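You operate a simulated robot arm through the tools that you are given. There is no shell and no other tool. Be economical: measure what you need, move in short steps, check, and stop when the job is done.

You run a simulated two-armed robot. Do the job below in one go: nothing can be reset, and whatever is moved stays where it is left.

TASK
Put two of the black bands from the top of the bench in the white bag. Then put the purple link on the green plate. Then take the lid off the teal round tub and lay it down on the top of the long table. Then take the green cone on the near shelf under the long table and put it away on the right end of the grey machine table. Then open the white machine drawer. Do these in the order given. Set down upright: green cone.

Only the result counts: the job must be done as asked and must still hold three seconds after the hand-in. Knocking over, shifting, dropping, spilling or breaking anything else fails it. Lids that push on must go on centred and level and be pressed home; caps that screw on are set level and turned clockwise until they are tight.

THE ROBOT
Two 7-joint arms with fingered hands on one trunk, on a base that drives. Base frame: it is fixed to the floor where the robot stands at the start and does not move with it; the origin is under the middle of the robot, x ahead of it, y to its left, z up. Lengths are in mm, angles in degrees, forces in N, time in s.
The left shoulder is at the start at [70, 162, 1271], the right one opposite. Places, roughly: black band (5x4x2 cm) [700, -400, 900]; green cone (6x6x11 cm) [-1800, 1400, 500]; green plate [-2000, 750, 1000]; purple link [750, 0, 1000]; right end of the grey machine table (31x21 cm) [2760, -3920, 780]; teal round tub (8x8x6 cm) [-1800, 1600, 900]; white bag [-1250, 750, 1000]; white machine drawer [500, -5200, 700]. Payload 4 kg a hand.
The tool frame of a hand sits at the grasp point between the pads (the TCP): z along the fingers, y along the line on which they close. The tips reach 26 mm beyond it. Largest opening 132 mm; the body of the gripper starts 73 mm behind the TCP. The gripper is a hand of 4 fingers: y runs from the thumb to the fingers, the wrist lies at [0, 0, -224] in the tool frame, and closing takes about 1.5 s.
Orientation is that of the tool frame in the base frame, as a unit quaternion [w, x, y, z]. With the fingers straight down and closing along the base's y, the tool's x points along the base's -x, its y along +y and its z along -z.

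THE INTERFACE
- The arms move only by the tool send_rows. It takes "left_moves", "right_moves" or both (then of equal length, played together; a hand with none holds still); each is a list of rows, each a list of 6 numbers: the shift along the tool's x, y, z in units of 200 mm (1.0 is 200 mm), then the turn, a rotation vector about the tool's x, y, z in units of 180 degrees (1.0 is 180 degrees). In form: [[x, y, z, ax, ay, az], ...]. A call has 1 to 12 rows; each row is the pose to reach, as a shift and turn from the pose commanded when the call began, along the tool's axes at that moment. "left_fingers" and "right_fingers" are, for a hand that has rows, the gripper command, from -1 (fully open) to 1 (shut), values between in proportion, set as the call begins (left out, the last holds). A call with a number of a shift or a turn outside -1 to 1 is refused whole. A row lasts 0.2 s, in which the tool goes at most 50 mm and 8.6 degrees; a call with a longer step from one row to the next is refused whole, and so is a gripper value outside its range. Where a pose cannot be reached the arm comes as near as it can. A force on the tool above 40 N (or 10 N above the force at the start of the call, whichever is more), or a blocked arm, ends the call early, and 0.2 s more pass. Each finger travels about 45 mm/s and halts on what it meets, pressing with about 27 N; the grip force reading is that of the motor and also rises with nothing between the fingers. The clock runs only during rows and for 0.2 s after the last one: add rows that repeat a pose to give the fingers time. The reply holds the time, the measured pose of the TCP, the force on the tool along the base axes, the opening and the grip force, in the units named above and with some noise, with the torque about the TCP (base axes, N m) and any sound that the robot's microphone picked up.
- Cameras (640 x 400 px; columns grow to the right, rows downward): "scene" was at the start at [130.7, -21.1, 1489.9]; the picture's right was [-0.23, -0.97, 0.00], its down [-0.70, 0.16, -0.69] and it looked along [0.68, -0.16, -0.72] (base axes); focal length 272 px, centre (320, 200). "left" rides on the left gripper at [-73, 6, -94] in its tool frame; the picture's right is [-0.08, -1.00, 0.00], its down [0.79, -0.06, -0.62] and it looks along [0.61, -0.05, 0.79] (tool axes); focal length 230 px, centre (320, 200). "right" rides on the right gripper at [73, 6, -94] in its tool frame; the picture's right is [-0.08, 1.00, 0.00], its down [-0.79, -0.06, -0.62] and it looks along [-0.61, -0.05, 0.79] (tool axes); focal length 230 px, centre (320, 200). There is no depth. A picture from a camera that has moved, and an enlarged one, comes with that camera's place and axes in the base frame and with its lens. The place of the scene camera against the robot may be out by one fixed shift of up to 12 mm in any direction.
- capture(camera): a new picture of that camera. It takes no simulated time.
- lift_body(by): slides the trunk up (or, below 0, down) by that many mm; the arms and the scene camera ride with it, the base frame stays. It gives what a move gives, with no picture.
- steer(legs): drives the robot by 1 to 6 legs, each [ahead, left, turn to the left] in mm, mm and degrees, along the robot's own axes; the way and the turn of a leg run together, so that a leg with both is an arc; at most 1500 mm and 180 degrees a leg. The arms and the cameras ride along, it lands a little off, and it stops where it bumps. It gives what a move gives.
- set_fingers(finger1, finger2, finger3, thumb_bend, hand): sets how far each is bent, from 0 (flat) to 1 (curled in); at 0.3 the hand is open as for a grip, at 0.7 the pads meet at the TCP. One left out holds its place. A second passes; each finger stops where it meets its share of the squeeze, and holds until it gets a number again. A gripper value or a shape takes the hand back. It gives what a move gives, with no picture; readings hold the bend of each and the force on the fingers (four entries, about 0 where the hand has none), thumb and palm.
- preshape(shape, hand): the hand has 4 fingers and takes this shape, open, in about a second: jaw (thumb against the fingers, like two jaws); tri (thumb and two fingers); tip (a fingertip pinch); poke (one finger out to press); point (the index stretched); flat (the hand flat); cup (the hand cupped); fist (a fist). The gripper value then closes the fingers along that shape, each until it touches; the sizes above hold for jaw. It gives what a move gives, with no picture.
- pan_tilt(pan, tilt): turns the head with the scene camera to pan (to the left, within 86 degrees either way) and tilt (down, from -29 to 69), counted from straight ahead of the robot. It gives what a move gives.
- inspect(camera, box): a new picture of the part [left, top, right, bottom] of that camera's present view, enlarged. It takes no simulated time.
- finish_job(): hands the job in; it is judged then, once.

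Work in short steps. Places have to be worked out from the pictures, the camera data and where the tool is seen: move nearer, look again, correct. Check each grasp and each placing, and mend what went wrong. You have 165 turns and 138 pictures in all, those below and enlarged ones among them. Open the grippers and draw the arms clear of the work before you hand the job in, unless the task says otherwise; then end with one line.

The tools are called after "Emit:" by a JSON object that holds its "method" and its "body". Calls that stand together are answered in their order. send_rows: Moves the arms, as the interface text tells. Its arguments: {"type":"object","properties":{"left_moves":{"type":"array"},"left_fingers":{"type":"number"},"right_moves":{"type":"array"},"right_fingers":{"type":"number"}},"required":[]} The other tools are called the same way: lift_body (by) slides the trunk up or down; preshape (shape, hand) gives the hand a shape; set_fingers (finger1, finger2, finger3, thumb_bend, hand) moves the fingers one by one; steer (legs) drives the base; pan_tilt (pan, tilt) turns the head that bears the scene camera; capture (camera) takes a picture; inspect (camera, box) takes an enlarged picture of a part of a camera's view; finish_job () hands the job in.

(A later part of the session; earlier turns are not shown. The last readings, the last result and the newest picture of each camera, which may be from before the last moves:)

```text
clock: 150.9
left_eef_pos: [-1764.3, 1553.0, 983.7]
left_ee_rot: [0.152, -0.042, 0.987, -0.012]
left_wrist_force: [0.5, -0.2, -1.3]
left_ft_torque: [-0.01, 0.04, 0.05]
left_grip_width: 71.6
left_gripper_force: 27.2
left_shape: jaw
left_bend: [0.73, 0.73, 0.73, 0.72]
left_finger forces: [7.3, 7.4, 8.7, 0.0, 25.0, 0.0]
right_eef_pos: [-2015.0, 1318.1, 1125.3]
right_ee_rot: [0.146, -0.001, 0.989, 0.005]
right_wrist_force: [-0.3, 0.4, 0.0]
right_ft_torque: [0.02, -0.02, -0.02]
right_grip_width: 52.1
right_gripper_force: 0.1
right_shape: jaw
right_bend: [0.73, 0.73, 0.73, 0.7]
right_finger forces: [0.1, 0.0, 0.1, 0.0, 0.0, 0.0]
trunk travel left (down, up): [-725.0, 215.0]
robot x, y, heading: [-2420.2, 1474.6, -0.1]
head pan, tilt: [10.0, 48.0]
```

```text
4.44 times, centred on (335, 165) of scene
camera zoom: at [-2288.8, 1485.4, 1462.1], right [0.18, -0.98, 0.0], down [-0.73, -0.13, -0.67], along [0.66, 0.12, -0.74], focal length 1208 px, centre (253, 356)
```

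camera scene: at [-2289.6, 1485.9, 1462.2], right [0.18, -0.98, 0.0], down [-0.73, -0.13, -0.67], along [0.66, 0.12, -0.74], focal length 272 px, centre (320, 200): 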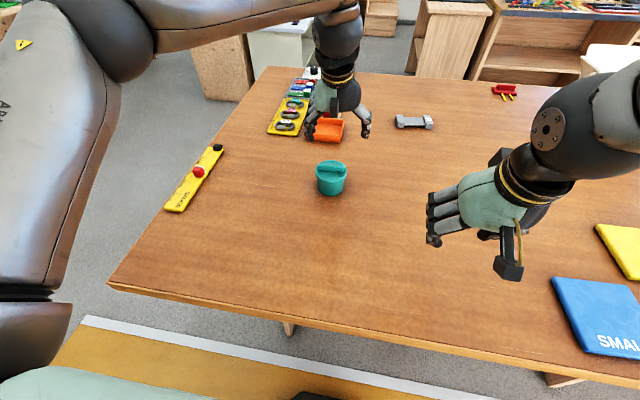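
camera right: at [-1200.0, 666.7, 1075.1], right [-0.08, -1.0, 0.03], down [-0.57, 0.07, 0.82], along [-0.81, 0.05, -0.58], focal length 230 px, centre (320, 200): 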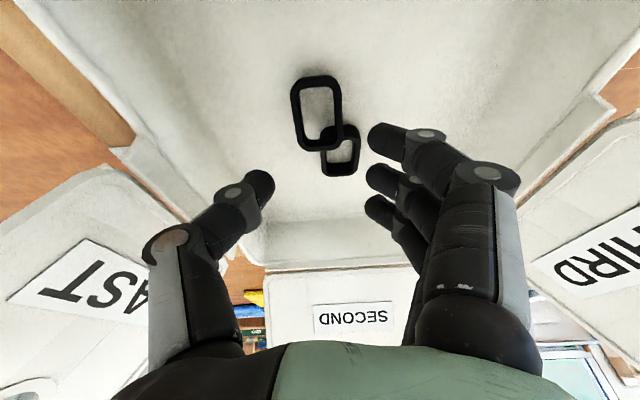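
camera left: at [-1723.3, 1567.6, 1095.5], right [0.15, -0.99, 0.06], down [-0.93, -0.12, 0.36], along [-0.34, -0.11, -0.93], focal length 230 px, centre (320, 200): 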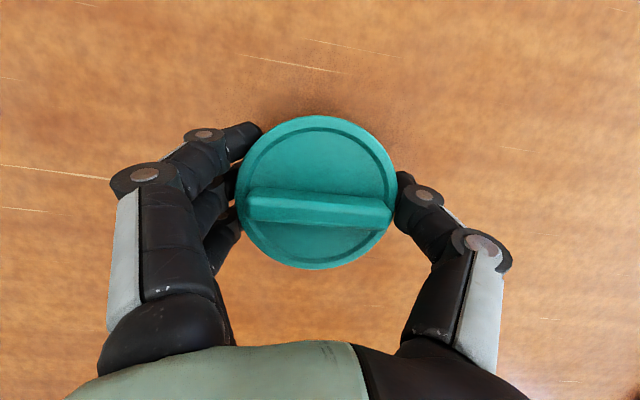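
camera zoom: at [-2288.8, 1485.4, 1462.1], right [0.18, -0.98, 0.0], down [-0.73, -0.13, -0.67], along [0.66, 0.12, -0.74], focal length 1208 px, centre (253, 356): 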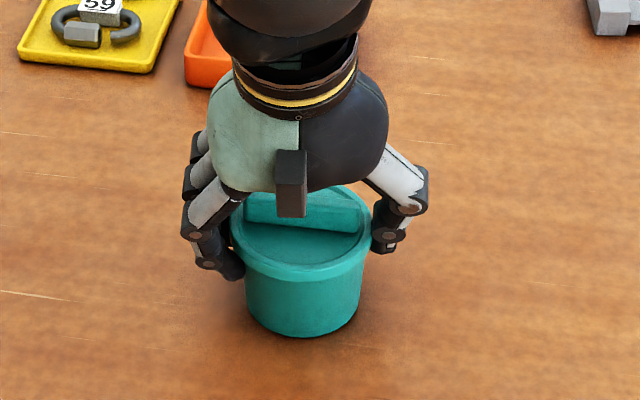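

The tub base is back at its original height to within a mm. I'll ease down 2 mm more and open.

Emit:
{"method": "send_rows", "body": {"left_moves": [[0.002, 0, 0.005, 0, 0, 0], [0.003, 0, 0.01, 0, 0, 0], [0.003, 0, 0.01, 0, 0, 0]]}}

Emit:
{"method": "send_rows", "body": {"left_moves": [[0, 0, 0, 0, 0, 0], [0, 0, 0, 0, 0, 0], [0, 0, 0, 0, 0, 0], [0, 0, 0, 0, 0, 0], [0, 0, 0, 0, 0, 0], [0, 0, 0, 0, 0, 0]], "left_fingers": -0.6}}

Emit:
{"method": "send_rows", "body": {"left_moves": [[-0.03, 0, -0.1, 0, 0, 0], [-0.06, 0, -0.2, 0, 0, 0], [-0.06, 0, -0.2, 0, 0, 0]]}}

Emit:
{"method": "capture", "body": {"camera": "left"}}

Emit:
{"method": "inspect", "body": {"camera": "scene", "box": [290, 120, 380, 210]}}

```text
clock: 151.7
left_eef_pos: [-1764.5, 1552.5, 982.9]
left_ee_rot: [0.153, -0.042, 0.987, -0.012]
left_wrist_force: [0.0, -1.3, 4.0]
left_ft_torque: [0.08, 0.02, -0.01]
left_grip_width: 71.5
left_gripper_force: 27.0
left_shape: jaw
left_bend: [0.73, 0.73, 0.73, 0.72]
left_finger forces: [7.2, 7.5, 8.5, 0.1, 25.8, 0.0]
right_eef_pos: [-2016.1, 1317.5, 1125.3]
right_ee_rot: [0.146, -0.001, 0.989, 0.005]
right_wrist_force: [0.3, 0.0, -0.6]
right_ft_torque: [-0.03, 0.03, 0.03]
right_grip_width: 52.3
right_gripper_force: 0.1
right_shape: jaw
right_bend: [0.73, 0.73, 0.73, 0.7]
right_finger forces: [0.0, 0.0, 0.1, 0.0, 0.0, 0.0]
trunk travel left (down, up): [-725.0, 215.0]
robot x, y, heading: [-2415.3, 1473.0, 0.2]
head pan, tilt: [10.0, 48.0]
```

```text
clock: 153.1
left_eef_pos: [-1763.5, 1552.5, 982.5]
left_ee_rot: [0.152, -0.043, 0.987, -0.012]
left_wrist_force: [0.0, -0.7, 0.0]
left_ft_torque: [0.0, 0.02, 0.0]
left_grip_width: 105.1
left_gripper_force: 0.0
left_shape: jaw
left_bend: [0.59, 0.59, 0.59, 0.55]
left_finger forces: [0.1, 0.0, 0.0, 0.0, 0.0, 0.1]
right_eef_pos: [-2015.8, 1318.5, 1125.0]
right_ee_rot: [0.146, 0.0, 0.989, 0.004]
right_wrist_force: [0.2, -0.5, -0.4]
right_ft_torque: [-0.03, 0.0, 0.02]
right_grip_width: 52.4
right_gripper_force: 0.1
right_shape: jaw
right_bend: [0.73, 0.73, 0.73, 0.7]
right_finger forces: [0.1, 0.0, 0.1, 0.0, 0.0, 0.0]
trunk travel left (down, up): [-725.0, 215.0]
robot x, y, heading: [-2418.2, 1472.0, 0.1]
head pan, tilt: [10.0, 48.0]
heard: snap
```

```text
clock: 153.9
left_eef_pos: [-1764.9, 1554.4, 1023.4]
left_ee_rot: [0.152, -0.042, 0.987, -0.011]
left_wrist_force: [-0.2, 0.1, -0.1]
left_ft_torque: [0.03, -0.02, -0.02]
left_grip_width: 105.5
left_gripper_force: 0.1
left_shape: jaw
left_bend: [0.59, 0.59, 0.59, 0.55]
left_finger forces: [0.0, 0.0, 0.1, 0.0, 0.1, 0.0]
right_eef_pos: [-2015.8, 1316.1, 1125.3]
right_ee_rot: [0.146, -0.001, 0.989, 0.005]
right_wrist_force: [-0.6, -0.3, 0.3]
right_ft_torque: [-0.03, -0.01, -0.02]
right_grip_width: 52.1
right_gripper_force: 0.0
right_shape: jaw
right_bend: [0.73, 0.73, 0.73, 0.7]
right_finger forces: [0.0, 0.0, 0.0, 0.0, 0.0, 0.0]
trunk travel left (down, up): [-725.0, 215.0]
robot x, y, heading: [-2418.4, 1472.0, 0.0]
head pan, tilt: [10.0, 48.0]
```

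```text
69 pictures are left
camera left: at [-1724.3, 1567.8, 1135.1], right [0.15, -0.99, 0.06], down [-0.93, -0.12, 0.36], along [-0.34, -0.11, -0.93], focal length 230 px, centre (320, 200)
```

left: 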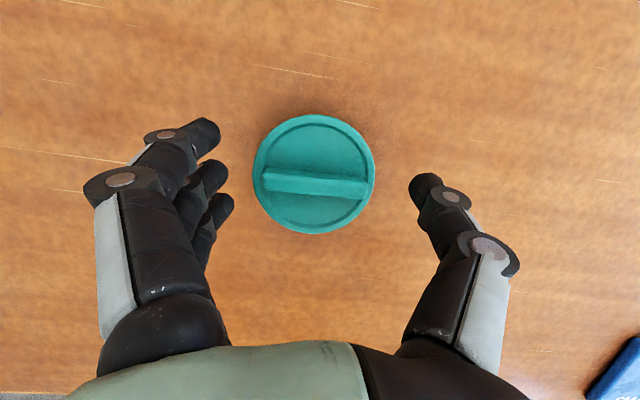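

```text
4.44 times, centred on (335, 165) of scene
camera zoom: at [-2288.6, 1485.5, 1462.1], right [0.18, -0.98, 0.0], down [-0.73, -0.13, -0.67], along [0.66, 0.12, -0.74], focal length 1208 px, centre (253, 356)
```

zoom: 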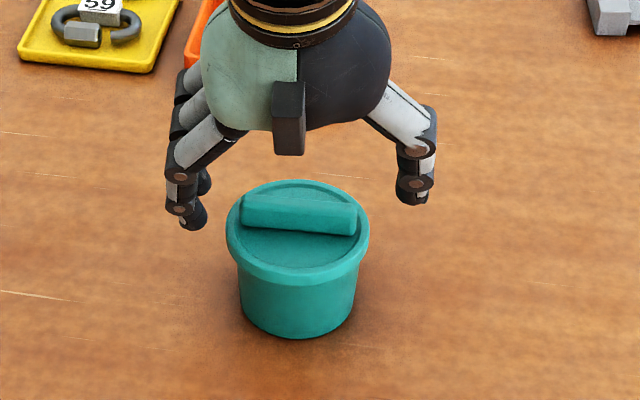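

The tub is back in place. I'll take the bar by its ends only, with the tips just above the lid face at TCP z≈997, and close.

Emit:
{"method": "send_rows", "body": {"left_moves": [[0.03, 0, 0.06, 0, 0, 0.007], [0.06, 0, 0.118, 0, 0, 0.014], [0.06, 0, 0.118, 0, 0, 0.014]]}}

Emit:
{"method": "send_rows", "body": {"left_moves": [[0, 0, 0, 0, 0, 0], [0, 0, 0, 0, 0, 0], [0, 0, 0, 0, 0, 0], [0, 0, 0, 0, 0, 0], [0, 0, 0, 0, 0, 0], [0, 0, 0, 0, 0, 0], [0, 0, 0, 0, 0, 0]], "left_fingers": 1}}

Emit:
{"method": "capture", "body": {"camera": "left"}}

```text
clock: 154.7
left_eef_pos: [-1769.7, 1553.4, 996.9]
left_ee_rot: [0.152, -0.021, 0.988, -0.008]
left_wrist_force: [0.5, -0.1, -0.1]
left_ft_torque: [-0.01, -0.01, -0.01]
left_grip_width: 105.3
left_gripper_force: 0.0
left_shape: jaw
left_bend: [0.59, 0.59, 0.59, 0.55]
left_finger forces: [0.0, 0.1, 0.0, 0.0, 0.0, 0.0]
right_eef_pos: [-2016.4, 1318.2, 1125.5]
right_ee_rot: [0.146, 0.0, 0.989, 0.006]
right_wrist_force: [-0.2, 0.6, 0.6]
right_ft_torque: [0.03, 0.04, 0.0]
right_grip_width: 52.0
right_gripper_force: 0.1
right_shape: jaw
right_bend: [0.73, 0.73, 0.73, 0.7]
right_finger forces: [0.0, 0.1, 0.0, 0.0, 0.1, 0.0]
trunk travel left (down, up): [-725.0, 215.0]
robot x, y, heading: [-2419.9, 1474.0, 0.0]
head pan, tilt: [10.0, 48.0]
```

```text
clock: 156.3
left_eef_pos: [-1769.2, 1553.0, 998.7]
left_ee_rot: [0.152, -0.02, 0.988, -0.009]
left_wrist_force: [1.1, -0.8, 1.1]
left_ft_torque: [0.06, -0.06, 0.01]
left_grip_width: 77.0
left_gripper_force: 26.9
left_shape: jaw
left_bend: [0.73, 0.71, 0.72, 0.71]
left_finger forces: [7.5, 8.3, 8.7, 0.1, 23.5, 0.0]
right_eef_pos: [-2015.5, 1317.2, 1125.4]
right_ee_rot: [0.145, -0.001, 0.989, 0.006]
right_wrist_force: [-0.2, 0.1, -0.1]
right_ft_torque: [-0.01, 0.0, 0.02]
right_grip_width: 52.3
right_gripper_force: 0.1
right_shape: jaw
right_bend: [0.73, 0.73, 0.73, 0.7]
right_finger forces: [0.1, 0.0, 0.0, 0.1, 0.0, 0.1]
trunk travel left (down, up): [-725.0, 215.0]
robot x, y, heading: [-2416.2, 1473.3, 0.3]
head pan, tilt: [10.0, 48.0]
```

```text
67 pictures are left
camera left: at [-1728.5, 1563.6, 1109.4], right [0.11, -0.99, 0.05], down [-0.93, -0.09, 0.35], along [-0.35, -0.08, -0.93], focal length 230 px, centre (320, 200)
```

left: 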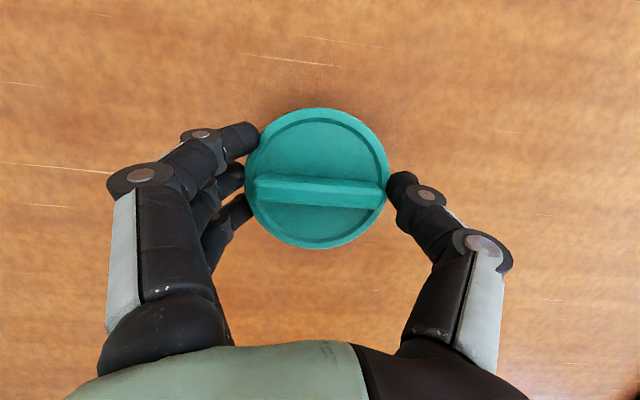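

This time the fingers rest on the lid rim only and no snap sounded. I'll lift slowly.

Emit:
{"method": "send_rows", "body": {"left_moves": [[-0.006, 0, -0.02, 0, 0, 0], [-0.012, 0, -0.04, 0, 0, 0], [-0.018, 0, -0.06, 0, 0, 0], [-0.024, 0, -0.08, 0, 0, 0], [-0.035, 0, -0.12, 0, 0, 0], [-0.045, 0, -0.15, 0, 0, 0], [-0.045, 0, -0.15, 0, 0, 0]]}}

Emit:
{"method": "inspect", "body": {"camera": "scene", "box": [290, 120, 380, 210]}}

```text
clock: 157.9
left_eef_pos: [-1769.5, 1552.9, 1028.6]
left_ee_rot: [0.153, -0.02, 0.988, -0.009]
left_wrist_force: [0.0, -0.6, -1.6]
left_ft_torque: [0.01, -0.01, 0.01]
left_grip_width: 75.6
left_gripper_force: 27.1
left_shape: jaw
left_bend: [0.74, 0.71, 0.72, 0.71]
left_finger forces: [9.8, 9.6, 9.6, 0.1, 23.4, 0.0]
right_eef_pos: [-2016.0, 1317.3, 1125.5]
right_ee_rot: [0.146, -0.001, 0.989, 0.006]
right_wrist_force: [0.2, 0.6, -0.1]
right_ft_torque: [-0.02, -0.01, -0.02]
right_grip_width: 52.1
right_gripper_force: 0.1
right_shape: jaw
right_bend: [0.73, 0.73, 0.73, 0.7]
right_finger forces: [0.1, 0.1, 0.1, 0.1, 0.0, 0.0]
trunk travel left (down, up): [-725.0, 215.0]
robot x, y, heading: [-2421.0, 1472.0, 0.1]
head pan, tilt: [10.0, 48.0]
```

```text
4.44 times, centred on (335, 165) of scene
camera zoom: at [-2288.7, 1485.5, 1462.1], right [0.18, -0.98, 0.0], down [-0.73, -0.13, -0.67], along [0.66, 0.12, -0.74], focal length 1208 px, centre (253, 356)
```

zoom: 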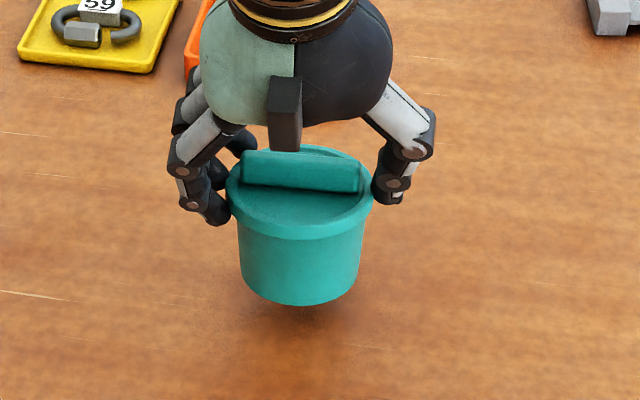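

The lid is snap-fitted, so the tub rises with it. I'll use both hands: the left lifts it higher and nearer, then the right grips the body from the front, below the rim.

Emit:
{"method": "send_rows", "body": {"left_moves": [[0.0, 0, -0.15, 0, 0, 0], [0.04, -0.04, -0.3, 0, 0, 0], [0.08, -0.1, -0.43, 0, 0, 0], [0.14, -0.16, -0.56, 0, 0, 0], [0.2, -0.21, -0.7, 0, 0, 0], [0.2, -0.21, -0.7, 0, 0, 0]]}}

Emit:
{"method": "send_rows", "body": {"right_moves": [[0, 0, -0.05, 0, -0.045, 0], [0, 0, -0.1, 0, -0.09, 0], [0, 0, -0.15, 0, -0.135, 0], [0, 0, -0.2, 0, -0.18, 0], [0.05, 0, -0.25, 0, -0.225, 0], [0.1, 0, -0.3, 0, -0.27, 0], [0.15, 0, -0.35, 0, -0.315, 0], [0.2, 0, -0.4, 0, -0.36, 0], [0.2, 0, -0.4, 0, -0.405, 0], [0.2, 0, -0.4, 0, -0.405, 0]], "right_fingers": -0.7}}

Emit:
{"method": "capture", "body": {"camera": "scene"}}

Emit:
{"method": "capture", "body": {"camera": "right"}}

```text
clock: 159.3
left_eef_pos: [-1848.0, 1514.1, 1150.2]
left_ee_rot: [0.151, -0.02, 0.988, -0.009]
left_wrist_force: [-0.7, -0.3, -0.8]
left_ft_torque: [0.0, 0.0, -0.02]
left_grip_width: 75.6
left_gripper_force: 27.5
left_shape: jaw
left_bend: [0.74, 0.71, 0.72, 0.71]
left_finger forces: [7.7, 9.7, 9.2, 0.0, 23.2, 0.1]
right_eef_pos: [-2014.8, 1318.4, 1125.4]
right_ee_rot: [0.145, 0.0, 0.989, 0.005]
right_wrist_force: [-0.7, 0.5, 0.6]
right_ft_torque: [-0.03, -0.02, -0.02]
right_grip_width: 52.0
right_gripper_force: 0.1
right_shape: jaw
right_bend: [0.73, 0.73, 0.73, 0.7]
right_finger forces: [0.1, 0.0, 0.0, 0.0, 0.0, 0.0]
trunk travel left (down, up): [-725.0, 215.0]
robot x, y, heading: [-2417.3, 1470.5, -0.1]
head pan, tilt: [10.0, 48.0]
```

```text
clock: 161.5
left_eef_pos: [-1848.6, 1514.0, 1148.8]
left_ee_rot: [0.153, -0.02, 0.988, -0.009]
left_wrist_force: [-0.6, 0.6, -0.6]
left_ft_torque: [-0.04, -0.02, -0.01]
left_grip_width: 75.5
left_gripper_force: 27.0
left_shape: jaw
left_bend: [0.74, 0.71, 0.72, 0.71]
left_finger forces: [7.4, 10.2, 8.9, 0.0, 23.4, 0.0]
right_eef_pos: [-1850.3, 1291.6, 1285.2]
right_ee_rot: [0.705, 0.001, 0.709, 0.005]
right_wrist_force: [0.2, 0.3, 0.1]
right_ft_torque: [0.01, 0.02, -0.02]
right_grip_width: 112.0
right_gripper_force: 0.1
right_shape: jaw
right_bend: [0.54, 0.54, 0.54, 0.5]
right_finger forces: [0.0, 0.0, 0.0, 0.0, 0.0, 0.0]
right hand out of reach, approached as far as the arm can: row 1, 2, 3, 4, 5, 6, 7, 8, 9, 10
trunk travel left (down, up): [-725.0, 215.0]
robot x, y, heading: [-2415.8, 1475.7, 0.3]
head pan, tilt: [10.0, 48.0]
```

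```text
65 pictures are left
camera scene: at [-2289.0, 1486.4, 1462.1], right [0.18, -0.98, 0.0], down [-0.73, -0.13, -0.67], along [0.66, 0.12, -0.74], focal length 272 px, centre (320, 200)
```

scene: 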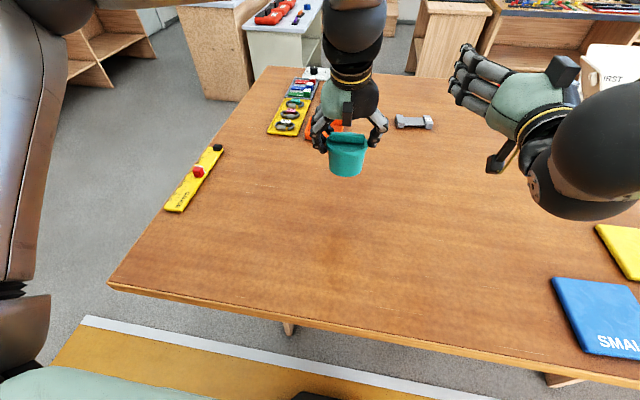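

```text
64 pictures are left
camera right: at [-1944.6, 1296.0, 1212.4], right [-0.01, 1.0, 0.09], down [-0.61, -0.07, 0.79], along [0.79, -0.05, 0.61], focal length 230 px, centre (320, 200)
```

right: 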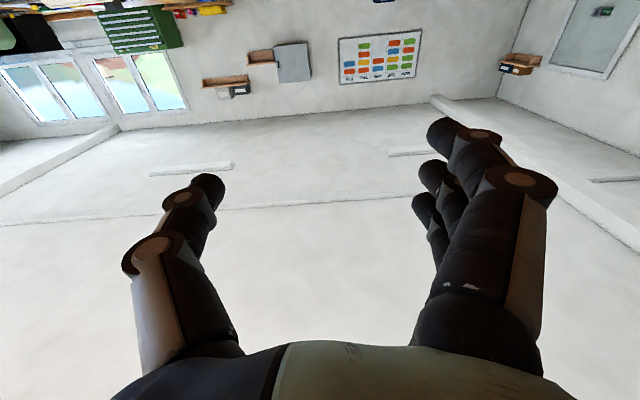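

The right hand is horizontal but reports out of reach. I'll send a null row to see whether its commanded pose follows the measured one.

Emit:
{"method": "send_rows", "body": {"right_moves": [[0, 0, 0, 0, 0, 0]]}}

```text
clock: 161.9
left_eef_pos: [-1847.1, 1512.6, 1149.8]
left_ee_rot: [0.152, -0.02, 0.988, -0.008]
left_wrist_force: [0.7, 0.0, -1.4]
left_ft_torque: [0.03, 0.01, 0.01]
left_grip_width: 75.9
left_gripper_force: 27.3
left_shape: jaw
left_bend: [0.74, 0.71, 0.72, 0.71]
left_finger forces: [7.4, 10.1, 8.9, 0.1, 23.5, 0.0]
right_eef_pos: [-1848.9, 1288.2, 1284.5]
right_ee_rot: [0.704, 0.001, 0.711, 0.006]
right_wrist_force: [0.1, -0.3, -0.8]
right_ft_torque: [0.02, -0.01, 0.01]
right_grip_width: 112.2
right_gripper_force: 0.1
right_shape: jaw
right_bend: [0.54, 0.54, 0.54, 0.5]
right_finger forces: [0.0, 0.0, 0.0, 0.1, 0.0, 0.0]
trunk travel left (down, up): [-725.0, 215.0]
robot x, y, heading: [-2420.1, 1473.7, -0.0]
head pan, tilt: [10.0, 48.0]
```

The commanded pose follows the measured one. Now I'll yaw the right hand 65° inward and move to a pre-grasp about 140 mm from the tub body, below the rim.

Emit:
{"method": "send_rows", "body": {"right_moves": [[0.08, 0, -0.02, -0.04, 0, 0], [0.18, 0, -0.04, -0.08, 0, 0], [0.3, 0, -0.08, -0.12, 0, 0], [0.42, 0, -0.12, -0.16, 0, 0], [0.54, 0.05, -0.16, -0.2, 0, 0], [0.66, 0.12, -0.2, -0.24, 0, 0], [0.78, 0.2, -0.255, -0.28, 0, 0], [0.9, 0.3, -0.255, -0.32, 0, 0], [1.0, 0.4, -0.255, -0.361, 0, 0], [1.0, 0.5, -0.255, -0.361, 0, 0], [1.0, 0.5, -0.255, -0.361, 0, 0]], "right_fingers": -0.8}}

Emit:
{"method": "capture", "body": {"camera": "scene"}}

Emit:
{"method": "capture", "body": {"camera": "right"}}

```text
clock: 164.3
left_eef_pos: [-1848.3, 1512.3, 1149.8]
left_ee_rot: [0.152, -0.021, 0.988, -0.009]
left_wrist_force: [-0.1, -0.3, -1.8]
left_ft_torque: [0.01, -0.01, 0.0]
left_grip_width: 75.5
left_gripper_force: 27.0
left_shape: jaw
left_bend: [0.74, 0.71, 0.72, 0.71]
left_finger forces: [7.2, 10.1, 8.7, 0.1, 23.3, 0.1]
right_eef_pos: [-1907.3, 1385.4, 1085.8]
right_ee_rot: [0.596, -0.377, 0.595, 0.385]
right_wrist_force: [-0.6, -0.3, -0.3]
right_ft_torque: [0.01, 0.02, -0.03]
right_grip_width: 118.7
right_gripper_force: 0.0
right_shape: jaw
right_bend: [0.48, 0.48, 0.48, 0.44]
right_finger forces: [0.0, 0.1, 0.0, 0.0, 0.0, 0.0]
right hand out of reach, approached as far as the arm can: row 1, 2, 3
trunk travel left (down, up): [-725.0, 215.0]
robot x, y, heading: [-2418.4, 1473.5, 0.0]
head pan, tilt: [10.0, 48.0]
```

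```text
63 pictures are left
camera scene: at [-2289.1, 1484.4, 1462.1], right [0.18, -0.98, 0.0], down [-0.73, -0.13, -0.67], along [0.66, 0.12, -0.74], focal length 272 px, centre (320, 200)
```

scene: 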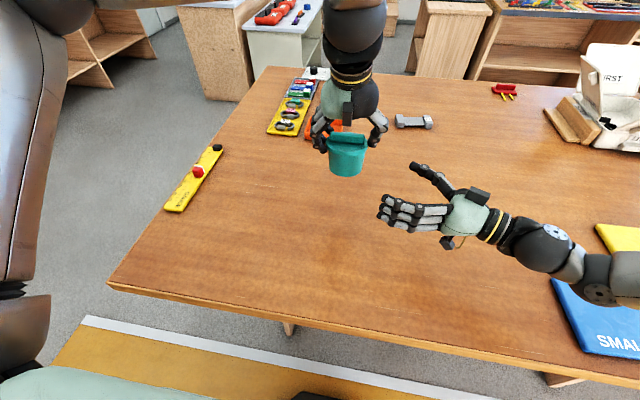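

```text
62 pictures are left
camera right: at [-1951.3, 1304.1, 1011.4], right [-0.9, 0.42, 0.09], down [-0.2, -0.59, 0.78], along [0.38, 0.69, 0.62], focal length 230 px, centre (320, 200)
```

right: 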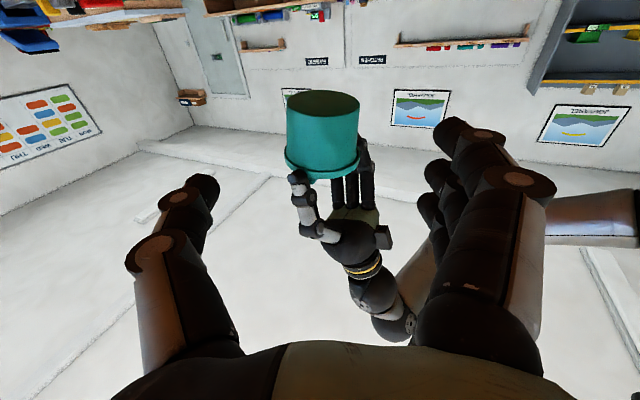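

The tub body spans roughly z 1074–1130 and is aligned with the right hand. I'll advance 140 mm along the fingers.

Emit:
{"method": "send_rows", "body": {"right_moves": [[0, 0, 0.15, 0, 0, 0], [0, 0, 0.3, 0, 0, 0], [0, 0, 0.45, 0, 0, 0], [0, 0, 0.58, 0, 0, 0], [0, 0, 0.7, 0, 0, 0], [0, 0, 0.7, 0, 0, 0]]}}

Emit:
{"method": "capture", "body": {"camera": "right"}}

Emit:
{"method": "inspect", "body": {"camera": "scene", "box": [280, 60, 440, 220]}}

```text
clock: 165.7
left_eef_pos: [-1848.2, 1512.4, 1150.3]
left_ee_rot: [0.152, -0.021, 0.988, -0.008]
left_wrist_force: [1.2, -0.2, -1.1]
left_ft_torque: [0.04, -0.01, -0.01]
left_grip_width: 75.7
left_gripper_force: 27.2
left_shape: jaw
left_bend: [0.74, 0.71, 0.72, 0.71]
left_finger forces: [7.1, 10.2, 8.8, 0.0, 23.3, 0.1]
right_eef_pos: [-1859.2, 1488.4, 1118.0]
right_ee_rot: [0.595, -0.377, 0.596, 0.385]
right_wrist_force: [-0.1, 0.7, -0.4]
right_ft_torque: [0.01, 0.0, -0.02]
right_grip_width: 118.6
right_gripper_force: 0.0
right_shape: jaw
right_bend: [0.48, 0.48, 0.48, 0.44]
right_finger forces: [0.0, 0.1, 0.0, 0.0, 0.0, 0.1]
right hand out of reach, approached as far as the arm can: row 3, 4, 5, 6
trunk travel left (down, up): [-725.0, 215.0]
robot x, y, heading: [-2421.4, 1474.5, 0.2]
head pan, tilt: [10.0, 48.0]
```

```text
61 pictures are left
camera right: at [-1904.5, 1407.3, 1044.6], right [-0.9, 0.42, 0.09], down [-0.2, -0.59, 0.78], along [0.38, 0.69, 0.62], focal length 230 px, centre (320, 200)
```

right: 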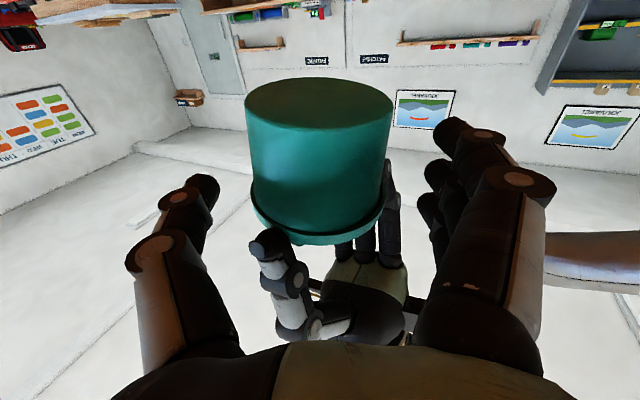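

```text
2.50 times, centred on (360, 140) of scene
camera zoom: at [-2289.1, 1484.8, 1462.1], right [0.18, -0.98, 0.0], down [-0.73, -0.13, -0.67], along [0.66, 0.12, -0.74], focal length 680 px, centre (220, 350)
```

zoom: 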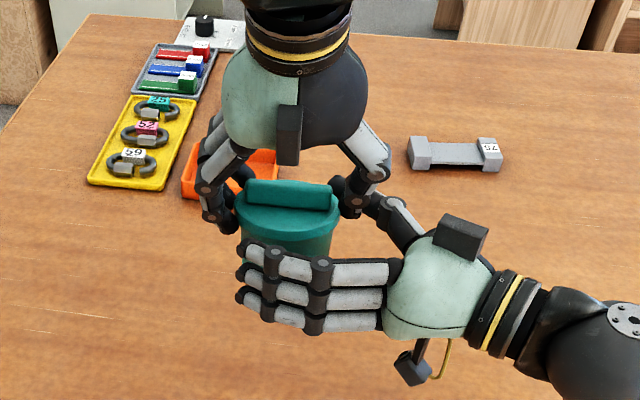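

The right arm hit its limit about 35 mm short and 30 mm high. I'll bring the tub to it with the left hand: up 22, right 25, back 13.

Emit:
{"method": "send_rows", "body": {"left_moves": [[-0.02, 0, -0.06, 0, 0, 0], [-0.03, 0, -0.105, 0, 0, 0], [0, -0.06, -0.115, 0, 0, 0], [0.029, -0.125, -0.125, 0, 0, 0], [0.029, -0.125, -0.125, 0, 0, 0]]}}

Emit:
{"method": "capture", "body": {"camera": "right"}}

Emit:
{"method": "inspect", "body": {"camera": "scene", "box": [280, 60, 440, 220]}}

```text
clock: 166.9
left_eef_pos: [-1859.6, 1485.5, 1173.1]
left_ee_rot: [0.151, -0.021, 0.988, -0.01]
left_wrist_force: [0.8, -0.5, -1.3]
left_ft_torque: [-0.02, -0.01, -0.01]
left_grip_width: 75.6
left_gripper_force: 27.1
left_shape: jaw
left_bend: [0.74, 0.71, 0.72, 0.71]
left_finger forces: [7.0, 10.1, 8.8, 0.0, 23.3, 0.0]
right_eef_pos: [-1859.9, 1489.8, 1118.8]
right_ee_rot: [0.595, -0.377, 0.596, 0.385]
right_wrist_force: [-0.7, 0.1, -0.1]
right_ft_torque: [0.04, 0.02, 0.01]
right_grip_width: 118.5
right_gripper_force: 0.0
right_shape: jaw
right_bend: [0.48, 0.48, 0.48, 0.44]
right_finger forces: [0.0, 0.0, 0.1, 0.1, 0.1, 0.0]
trunk travel left (down, up): [-725.0, 215.0]
robot x, y, heading: [-2416.5, 1476.2, 0.5]
head pan, tilt: [10.0, 48.0]
```

```text
59 pictures are left
camera right: at [-1904.4, 1408.1, 1044.4], right [-0.9, 0.42, 0.09], down [-0.2, -0.59, 0.78], along [0.38, 0.69, 0.62], focal length 230 px, centre (320, 200)
```

right: 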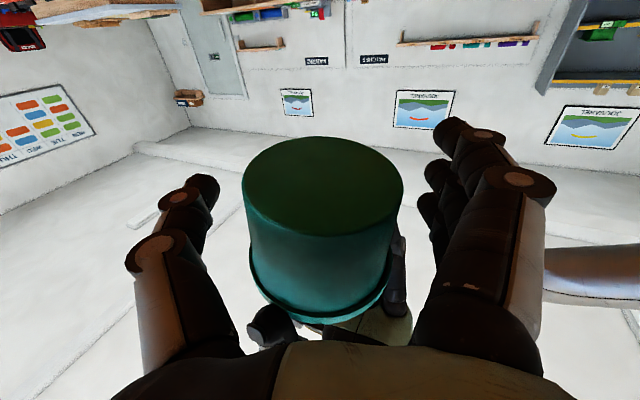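

```text
2.50 times, centred on (360, 140) of scene
camera zoom: at [-2288.7, 1486.0, 1462.1], right [0.18, -0.98, 0.0], down [-0.73, -0.13, -0.67], along [0.66, 0.12, -0.74], focal length 680 px, centre (220, 350)
```

zoom: 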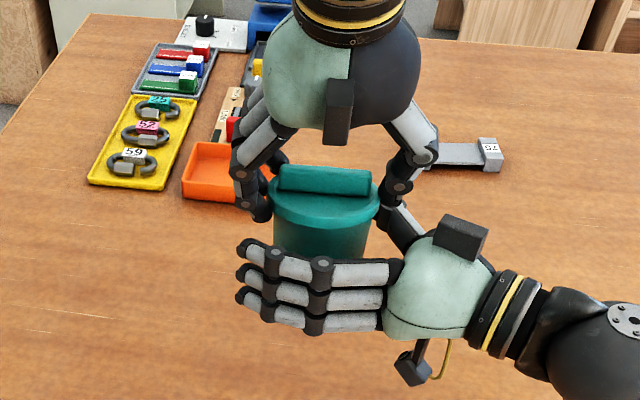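

The tub sits centred within the right hand but about 10 mm high. I'll lower it 10 mm, then close the right hand around the body.

Emit:
{"method": "send_rows", "body": {"left_moves": [[0.008, 0, 0.024, 0, 0, 0], [0.015, 0, 0.048, 0, 0, 0], [0.015, 0, 0.048, 0, 0, 0]]}}

Emit:
{"method": "send_rows", "body": {"right_moves": [[0, 0, 0, 0, 0, 0], [0, 0, 0, 0, 0, 0], [0, 0, 0, 0, 0, 0], [0, 0, 0, 0, 0, 0], [0, 0, 0, 0, 0, 0], [0, 0, 0, 0, 0, 0], [0, 0, 0, 0, 0, 0]], "right_fingers": 1}}

Emit:
{"method": "capture", "body": {"camera": "right"}}

Emit:
{"method": "inspect", "body": {"camera": "scene", "box": [280, 60, 440, 220]}}

```text
clock: 167.7
left_eef_pos: [-1859.7, 1486.3, 1163.6]
left_ee_rot: [0.152, -0.021, 0.988, -0.008]
left_wrist_force: [-0.5, 0.0, -0.7]
left_ft_torque: [-0.04, -0.02, -0.01]
left_grip_width: 75.8
left_gripper_force: 27.1
left_shape: jaw
left_bend: [0.74, 0.71, 0.72, 0.71]
left_finger forces: [7.0, 10.1, 8.7, 0.0, 23.3, 0.0]
right_eef_pos: [-1859.7, 1488.9, 1118.3]
right_ee_rot: [0.595, -0.377, 0.596, 0.385]
right_wrist_force: [0.3, -0.5, 0.3]
right_ft_torque: [0.0, -0.02, 0.0]
right_grip_width: 118.8
right_gripper_force: 0.1
right_shape: jaw
right_bend: [0.48, 0.48, 0.48, 0.44]
right_finger forces: [0.0, 0.0, 0.0, 0.0, 0.1, 0.0]
trunk travel left (down, up): [-725.0, 215.0]
robot x, y, heading: [-2418.3, 1471.4, 0.1]
head pan, tilt: [10.0, 48.0]
```

```text
clock: 169.3
left_eef_pos: [-1859.8, 1486.3, 1163.4]
left_ee_rot: [0.153, -0.02, 0.988, -0.01]
left_wrist_force: [3.1, -4.3, 0.9]
left_ft_torque: [-0.05, -0.07, -0.22]
left_grip_width: 75.1
left_gripper_force: 26.8
left_shape: jaw
left_bend: [0.74, 0.71, 0.72, 0.71]
left_finger forces: [7.0, 9.0, 11.4, 0.1, 24.6, 0.0]
right_eef_pos: [-1859.9, 1488.6, 1118.3]
right_ee_rot: [0.595, -0.377, 0.596, 0.385]
right_wrist_force: [-2.5, 3.1, -0.6]
right_ft_torque: [-0.06, -0.1, 0.25]
right_grip_width: 59.0
right_gripper_force: 26.8
right_shape: jaw
right_bend: [0.73, 0.73, 0.73, 0.72]
right_finger forces: [9.1, 10.1, 8.2, 0.1, 25.7, 0.0]
trunk travel left (down, up): [-725.0, 215.0]
robot x, y, heading: [-2420.1, 1474.5, 0.1]
head pan, tilt: [10.0, 48.0]
heard: snap
```

```text
57 pictures are left
camera right: at [-1904.8, 1407.8, 1044.3], right [-0.9, 0.42, 0.09], down [-0.2, -0.59, 0.78], along [0.38, 0.69, 0.62], focal length 230 px, centre (320, 200)
```

right: 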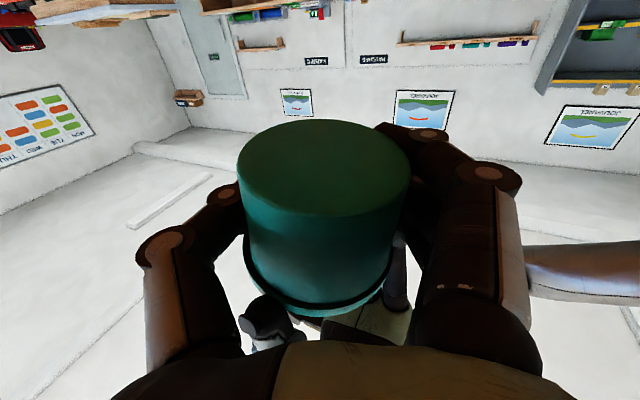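

```text
2.50 times, centred on (360, 140) of scene
camera zoom: at [-2288.8, 1485.4, 1462.1], right [0.18, -0.98, 0.0], down [-0.73, -0.13, -0.67], along [0.66, 0.12, -0.74], focal length 680 px, centre (220, 350)
```

zoom: 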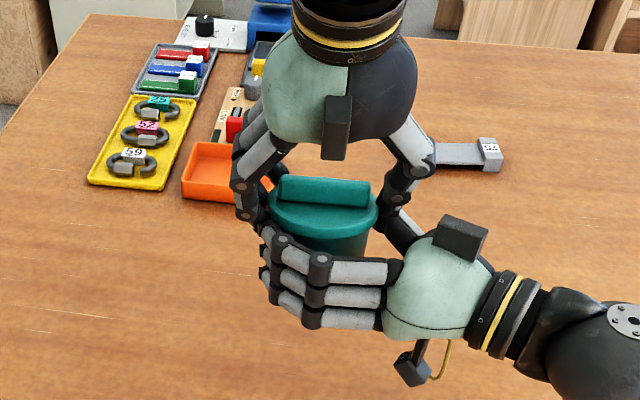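

Both hands are firmly on: right on the body, left on the lid. I'll pull the lid straight up.

Emit:
{"method": "send_rows", "body": {"left_moves": [[-0.006, 0, -0.02, 0, 0, 0], [-0.012, 0, -0.04, 0, 0, 0], [-0.018, 0, -0.06, 0, 0, 0], [-0.024, 0, -0.08, 0, 0, 0], [-0.036, 0, -0.12, 0, 0, 0], [-0.05, 0, -0.17, 0, 0, 0], [-0.07, 0, -0.23, 0, 0, 0], [-0.09, 0, -0.3, 0, 0, 0], [-0.09, 0, -0.3, 0, 0, 0]]}}

Emit:
{"method": "inspect", "body": {"camera": "scene", "box": [280, 40, 440, 220]}}

```text
clock: 171.3
left_eef_pos: [-1860.1, 1487.3, 1226.4]
left_ee_rot: [0.151, -0.02, 0.988, -0.008]
left_wrist_force: [-0.3, -0.4, -0.5]
left_ft_torque: [0.05, -0.02, 0.03]
left_grip_width: 75.0
left_gripper_force: 27.0
left_shape: jaw
left_bend: [0.74, 0.71, 0.72, 0.71]
left_finger forces: [6.3, 10.2, 8.4, 0.0, 23.1, 0.1]
right_eef_pos: [-1859.6, 1488.8, 1117.7]
right_ee_rot: [0.595, -0.378, 0.596, 0.385]
right_wrist_force: [-0.2, 0.2, -1.0]
right_ft_torque: [0.04, -0.03, -0.01]
right_grip_width: 56.6
right_gripper_force: 26.9
right_shape: jaw
right_bend: [0.73, 0.73, 0.74, 0.73]
right_finger forces: [9.8, 9.0, 6.0, 0.0, 25.7, 0.0]
trunk travel left (down, up): [-725.0, 215.0]
robot x, y, heading: [-2417.5, 1474.7, -0.1]
head pan, tilt: [10.0, 48.0]
```

```text
2.22 times, centred on (360, 130) of scene
camera zoom: at [-2288.5, 1485.5, 1462.1], right [0.18, -0.98, 0.0], down [-0.73, -0.13, -0.67], along [0.66, 0.12, -0.74], focal length 604 px, centre (231, 356)
```

zoom: 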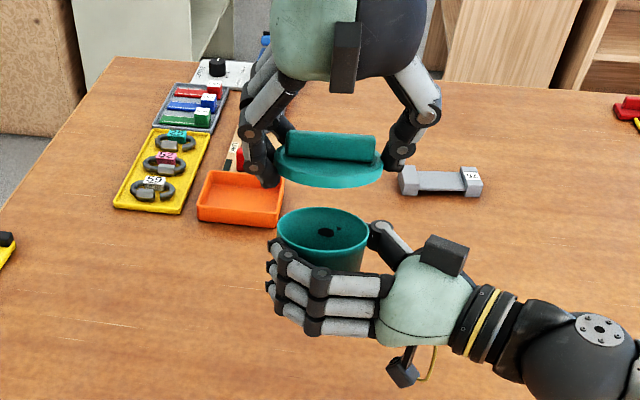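

The lid is off and the tub stays upright in the right hand. I'll carry the lid left to a free spot near (-1870, 1660) and lower it.

Emit:
{"method": "send_rows", "body": {"left_moves": [[0, 0.15, -0.02, 0, 0, 0], [0, 0.32, -0.02, 0, 0, 0], [0, 0.5, -0.02, 0, 0, 0], [0, 0.68, -0.02, 0, 0, 0], [0, 0.87, -0.02, 0, 0, 0], [0.05, 0.87, 0.18, 0, 0, 0], [0.11, 0.87, 0.38, 0, 0, 0], [0.17, 0.87, 0.56, 0, 0, 0], [0.23, 0.87, 0.74, 0, 0, 0], [0.28, 0.87, 0.9, 0, 0, 0], [0.28, 0.87, 0.9, 0, 0, 0]]}}

Emit:
{"method": "capture", "body": {"camera": "scene"}}

Emit:
{"method": "capture", "body": {"camera": "left"}}

```text
clock: 173.7
left_eef_pos: [-1866.1, 1656.4, 1034.2]
left_ee_rot: [0.152, -0.021, 0.988, -0.009]
left_wrist_force: [-0.1, -0.4, -0.5]
left_ft_torque: [-0.01, 0.01, 0.04]
left_grip_width: 74.9
left_gripper_force: 26.7
left_shape: jaw
left_bend: [0.74, 0.71, 0.72, 0.72]
left_finger forces: [5.7, 10.3, 8.4, 0.0, 22.9, 0.0]
right_eef_pos: [-1860.1, 1489.2, 1119.3]
right_ee_rot: [0.595, -0.378, 0.595, 0.385]
right_wrist_force: [-0.4, 0.1, -0.2]
right_ft_torque: [0.04, 0.0, -0.02]
right_grip_width: 56.8
right_gripper_force: 27.1
right_shape: jaw
right_bend: [0.73, 0.73, 0.74, 0.73]
right_finger forces: [9.7, 9.0, 6.0, 0.0, 25.5, 0.0]
trunk travel left (down, up): [-725.0, 215.0]
robot x, y, heading: [-2421.3, 1475.9, 0.2]
head pan, tilt: [10.0, 48.0]
```

```text
54 pictures are left
camera scene: at [-2289.5, 1485.1, 1462.2], right [0.18, -0.98, 0.0], down [-0.73, -0.13, -0.67], along [0.66, 0.12, -0.74], focal length 272 px, centre (320, 200)
```

scene: 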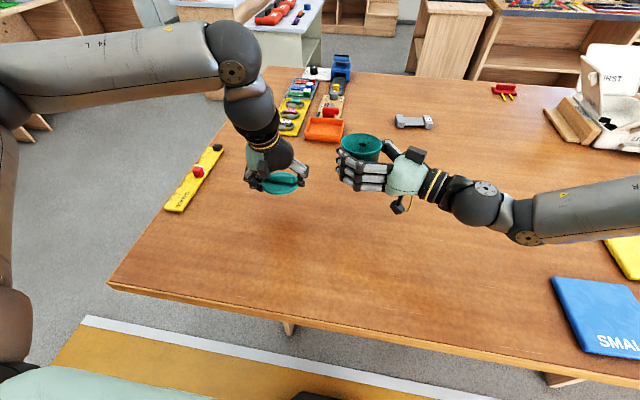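

```text
53 pictures are left
camera left: at [-1826.0, 1666.0, 1146.0], right [0.11, -0.99, 0.05], down [-0.93, -0.09, 0.35], along [-0.35, -0.08, -0.93], focal length 230 px, centre (320, 200)
```

left: 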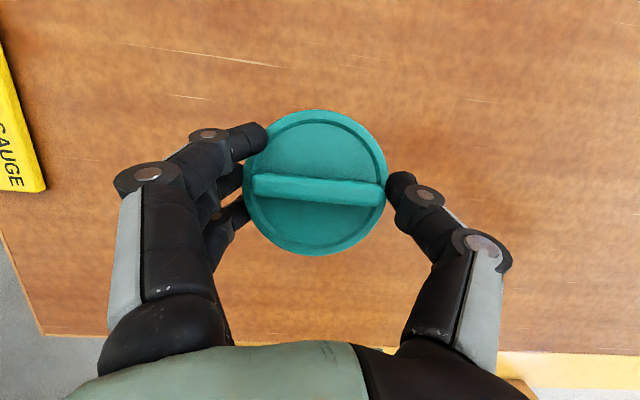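

The spot is clear. I'll lower to z≈955, then creep until contact.

Emit:
{"method": "send_rows", "body": {"left_moves": [[0.04, 0, 0.13, 0, 0, 0], [0.08, 0, 0.26, 0, 0, 0], [0.12, 0, 0.37, 0, 0, 0], [0.12, 0, 0.37, 0, 0, 0]]}}

Emit:
{"method": "send_rows", "body": {"left_moves": [[0.005, 0, 0.014, 0, 0, 0], [0.009, 0, 0.028, 0, 0, 0], [0.013, 0, 0.042, 0, 0, 0], [0.018, 0, 0.056, 0, 0, 0], [0.022, 0, 0.07, 0, 0, 0], [0.027, 0, 0.085, 0, 0, 0]]}}

Emit:
{"method": "inspect", "body": {"camera": "scene", "box": [200, 120, 360, 240]}}

```text
clock: 174.7
left_eef_pos: [-1869.3, 1655.3, 957.3]
left_ee_rot: [0.152, -0.021, 0.988, -0.009]
left_wrist_force: [0.2, -0.3, 1.0]
left_ft_torque: [0.0, -0.02, 0.01]
left_grip_width: 74.5
left_gripper_force: 26.4
left_shape: jaw
left_bend: [0.74, 0.71, 0.72, 0.72]
left_finger forces: [5.7, 10.1, 8.4, 0.0, 22.9, 0.0]
right_eef_pos: [-1860.4, 1489.2, 1119.0]
right_ee_rot: [0.595, -0.377, 0.596, 0.384]
right_wrist_force: [-0.5, 0.0, -0.7]
right_ft_torque: [0.03, 0.03, -0.01]
right_grip_width: 56.6
right_gripper_force: 27.5
right_shape: jaw
right_bend: [0.73, 0.73, 0.74, 0.73]
right_finger forces: [9.6, 9.0, 6.0, 0.0, 25.4, 0.0]
trunk travel left (down, up): [-725.0, 215.0]
robot x, y, heading: [-2422.5, 1472.6, 0.0]
head pan, tilt: [10.0, 48.0]
```

```text
clock: 175.7
left_eef_pos: [-1865.4, 1655.1, 954.4]
left_ee_rot: [0.161, -0.02, 0.987, -0.01]
left_wrist_force: [-4.1, 2.0, 23.7]
left_ft_torque: [1.14, 0.51, 0.14]
left_grip_width: 74.4
left_gripper_force: 27.1
left_shape: jaw
left_bend: [0.73, 0.71, 0.75, 0.72]
left_finger forces: [6.6, 10.2, 32.8, 0.0, 23.1, 0.0]
right_eef_pos: [-1862.1, 1489.3, 1119.0]
right_ee_rot: [0.596, -0.379, 0.595, 0.385]
right_wrist_force: [0.1, -0.5, -2.0]
right_ft_torque: [0.04, 0.01, 0.01]
right_grip_width: 56.9
right_gripper_force: 26.9
right_shape: jaw
right_bend: [0.73, 0.73, 0.74, 0.73]
right_finger forces: [9.7, 9.0, 6.0, 0.1, 25.5, 0.0]
trunk travel left (down, up): [-725.0, 215.0]
robot x, y, heading: [-2417.6, 1475.8, 0.5]
head pan, tilt: [10.0, 48.0]
stopped in row 4 (left hand): the force on the tool passed its limit (the readings are from after the stop); the commanded pose is now the measured one
```

```text
3.33 times, centred on (280, 180) of scene
camera zoom: at [-2292.1, 1485.1, 1462.4], right [0.18, -0.98, 0.0], down [-0.73, -0.13, -0.67], along [0.66, 0.12, -0.74], focal length 906 px, centre (453, 267)
```

zoom: 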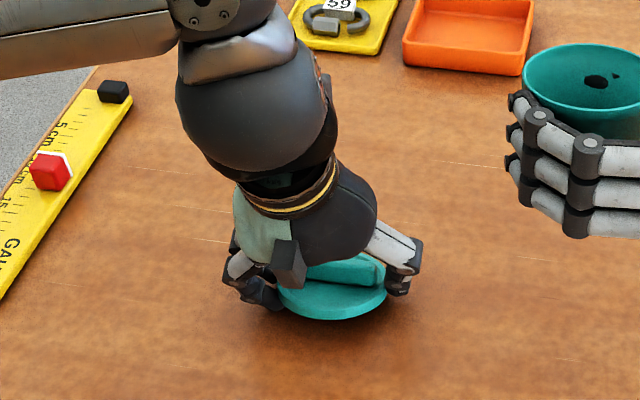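

A fingertip touches the table, so the lid is only a few mm above it. I'll open to let it settle, then rise.

Emit:
{"method": "send_rows", "body": {"left_moves": [[-0.003, 0, -0.008, 0, 0, 0], [-0.003, 0, -0.008, 0, 0, 0], [-0.003, 0, -0.008, 0, 0, 0], [-0.003, 0, -0.008, 0, 0, 0], [-0.003, 0, -0.008, 0, 0, 0], [-0.003, 0, -0.008, 0, 0, 0]], "left_fingers": -0.6}}

Emit:
{"method": "send_rows", "body": {"left_moves": [[-0.05, 0, -0.18, 0, 0, 0], [-0.11, 0, -0.36, 0, 0, 0], [-0.17, 0, -0.56, 0, 0, 0], [-0.23, 0.05, -0.75, 0, 0, 0], [-0.28, 0.1, -0.93, 0, 0, 0], [-0.28, 0.1, -0.93, 0, 0, 0]]}}

Emit:
{"method": "capture", "body": {"camera": "scene"}}

```text
clock: 177.1
left_eef_pos: [-1865.3, 1653.1, 954.4]
left_ee_rot: [0.161, -0.021, 0.987, -0.01]
left_wrist_force: [3.9, -5.8, 30.1]
left_ft_torque: [1.22, 0.47, -0.09]
left_grip_width: 100.0
left_gripper_force: 0.1
left_shape: jaw
left_bend: [0.59, 0.59, 0.74, 0.55]
left_finger forces: [0.0, 0.0, 29.9, 0.0, 0.0, 0.1]
right_eef_pos: [-1862.6, 1488.5, 1120.2]
right_ee_rot: [0.597, -0.376, 0.596, 0.384]
right_wrist_force: [0.5, -0.2, -1.5]
right_ft_torque: [0.02, 0.02, -0.01]
right_grip_width: 57.0
right_gripper_force: 27.0
right_shape: jaw
right_bend: [0.73, 0.73, 0.74, 0.73]
right_finger forces: [9.6, 9.0, 6.0, 0.0, 25.4, 0.1]
trunk travel left (down, up): [-725.0, 215.0]
robot x, y, heading: [-2420.5, 1475.0, 0.0]
head pan, tilt: [10.0, 48.0]
```

```text
clock: 178.5
left_eef_pos: [-1868.6, 1682.4, 1143.1]
left_ee_rot: [0.157, -0.022, 0.987, -0.009]
left_wrist_force: [0.0, -0.5, -0.1]
left_ft_torque: [-0.03, 0.03, 0.01]
left_grip_width: 105.3
left_gripper_force: 0.0
left_shape: jaw
left_bend: [0.59, 0.59, 0.59, 0.55]
left_finger forces: [0.1, 0.0, 0.0, 0.1, 0.0, 0.0]
right_eef_pos: [-1858.7, 1490.2, 1117.6]
right_ee_rot: [0.595, -0.378, 0.596, 0.385]
right_wrist_force: [-0.5, 0.5, -1.4]
right_ft_torque: [0.01, 0.01, -0.02]
right_grip_width: 57.0
right_gripper_force: 27.4
right_shape: jaw
right_bend: [0.73, 0.73, 0.74, 0.73]
right_finger forces: [9.7, 9.0, 6.0, 0.1, 25.5, 0.1]
trunk travel left (down, up): [-725.0, 215.0]
robot x, y, heading: [-2417.6, 1473.5, 0.1]
head pan, tilt: [10.0, 48.0]
```

```text
51 pictures are left
camera scene: at [-2287.7, 1485.5, 1462.0], right [0.18, -0.98, 0.0], down [-0.73, -0.13, -0.67], along [0.66, 0.12, -0.74], focal length 272 px, centre (320, 200)
```

scene: 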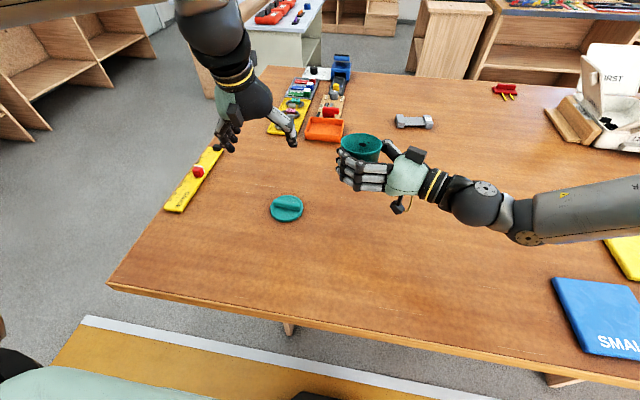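

The lid lies flat on the table. Now I'll return the tub to its place at (-1763, 1554): strafe the base 80 mm left, then swing the right hand to 45° yaw over that spot.

Emit:
{"method": "steer", "body": {"legs": [[0, 80, 0]]}}

Emit:
{"method": "send_rows", "body": {"right_moves": [[0, -0.08, 0.02, 0.02, 0, 0], [0, -0.16, 0.04, 0.04, 0, 0], [0, -0.24, 0.07, 0.06, 0, 0], [0, -0.32, 0.1, 0.08, 0, 0], [0, -0.4, 0.12, 0.1, 0, 0], [0, -0.47, 0.135, 0.111, 0, 0], [0, -0.47, 0.135, 0.111, 0, 0]]}}

Emit:
{"method": "capture", "body": {"camera": "scene"}}

```text
clock: 179.5
left_eef_pos: [-1869.4, 1756.6, 1144.8]
left_ee_rot: [0.157, -0.021, 0.987, -0.008]
left_wrist_force: [-0.1, -0.6, -0.9]
left_ft_torque: [0.0, 0.01, -0.01]
left_grip_width: 105.2
left_gripper_force: 0.0
left_shape: jaw
left_bend: [0.59, 0.59, 0.59, 0.55]
left_finger forces: [0.1, 0.1, 0.0, 0.1, 0.0, 0.0]
right_eef_pos: [-1859.4, 1563.8, 1118.7]
right_ee_rot: [0.596, -0.376, 0.596, 0.384]
right_wrist_force: [0.1, -0.8, -0.9]
right_ft_torque: [0.02, 0.02, 0.01]
right_grip_width: 56.8
right_gripper_force: 26.7
right_shape: jaw
right_bend: [0.73, 0.73, 0.74, 0.73]
right_finger forces: [9.6, 9.1, 6.2, 0.1, 25.4, 0.0]
trunk travel left (down, up): [-725.0, 215.0]
robot x, y, heading: [-2420.1, 1548.9, -0.1]
head pan, tilt: [10.0, 48.0]
```

```text
clock: 181.1
left_eef_pos: [-1868.8, 1758.5, 1144.0]
left_ee_rot: [0.157, -0.02, 0.987, -0.01]
left_wrist_force: [0.5, 0.3, 0.1]
left_ft_torque: [-0.02, -0.03, 0.03]
left_grip_width: 105.4
left_gripper_force: 0.0
left_shape: jaw
left_bend: [0.59, 0.59, 0.59, 0.55]
left_finger forces: [0.0, 0.0, 0.0, 0.0, 0.0, 0.0]
right_eef_pos: [-1769.6, 1537.0, 1135.2]
right_ee_rot: [0.651, -0.268, 0.655, 0.274]
right_wrist_force: [0.4, 0.2, -1.1]
right_ft_torque: [-0.01, -0.01, 0.02]
right_grip_width: 56.7
right_gripper_force: 27.7
right_shape: jaw
right_bend: [0.73, 0.73, 0.74, 0.73]
right_finger forces: [9.5, 8.9, 6.0, 0.1, 25.1, 0.0]
right hand out of reach, approached as far as the arm can: row 2, 3, 4, 5, 6, 7
trunk travel left (down, up): [-725.0, 215.0]
robot x, y, heading: [-2417.1, 1554.7, 0.4]
head pan, tilt: [10.0, 48.0]
```

```text
50 pictures are left
camera scene: at [-2289.1, 1563.2, 1462.1], right [0.17, -0.98, 0.0], down [-0.73, -0.13, -0.67], along [0.66, 0.12, -0.74], focal length 272 px, centre (320, 200)
```

scene: 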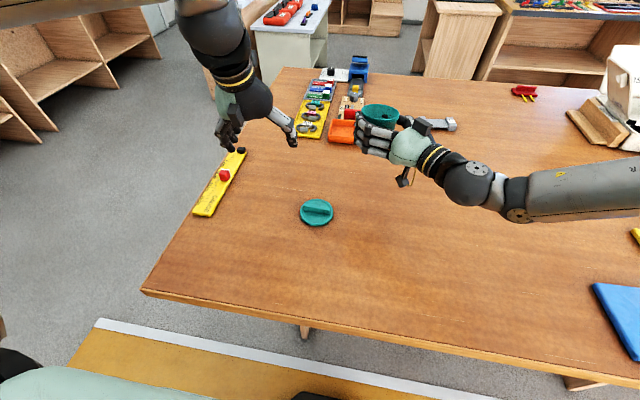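

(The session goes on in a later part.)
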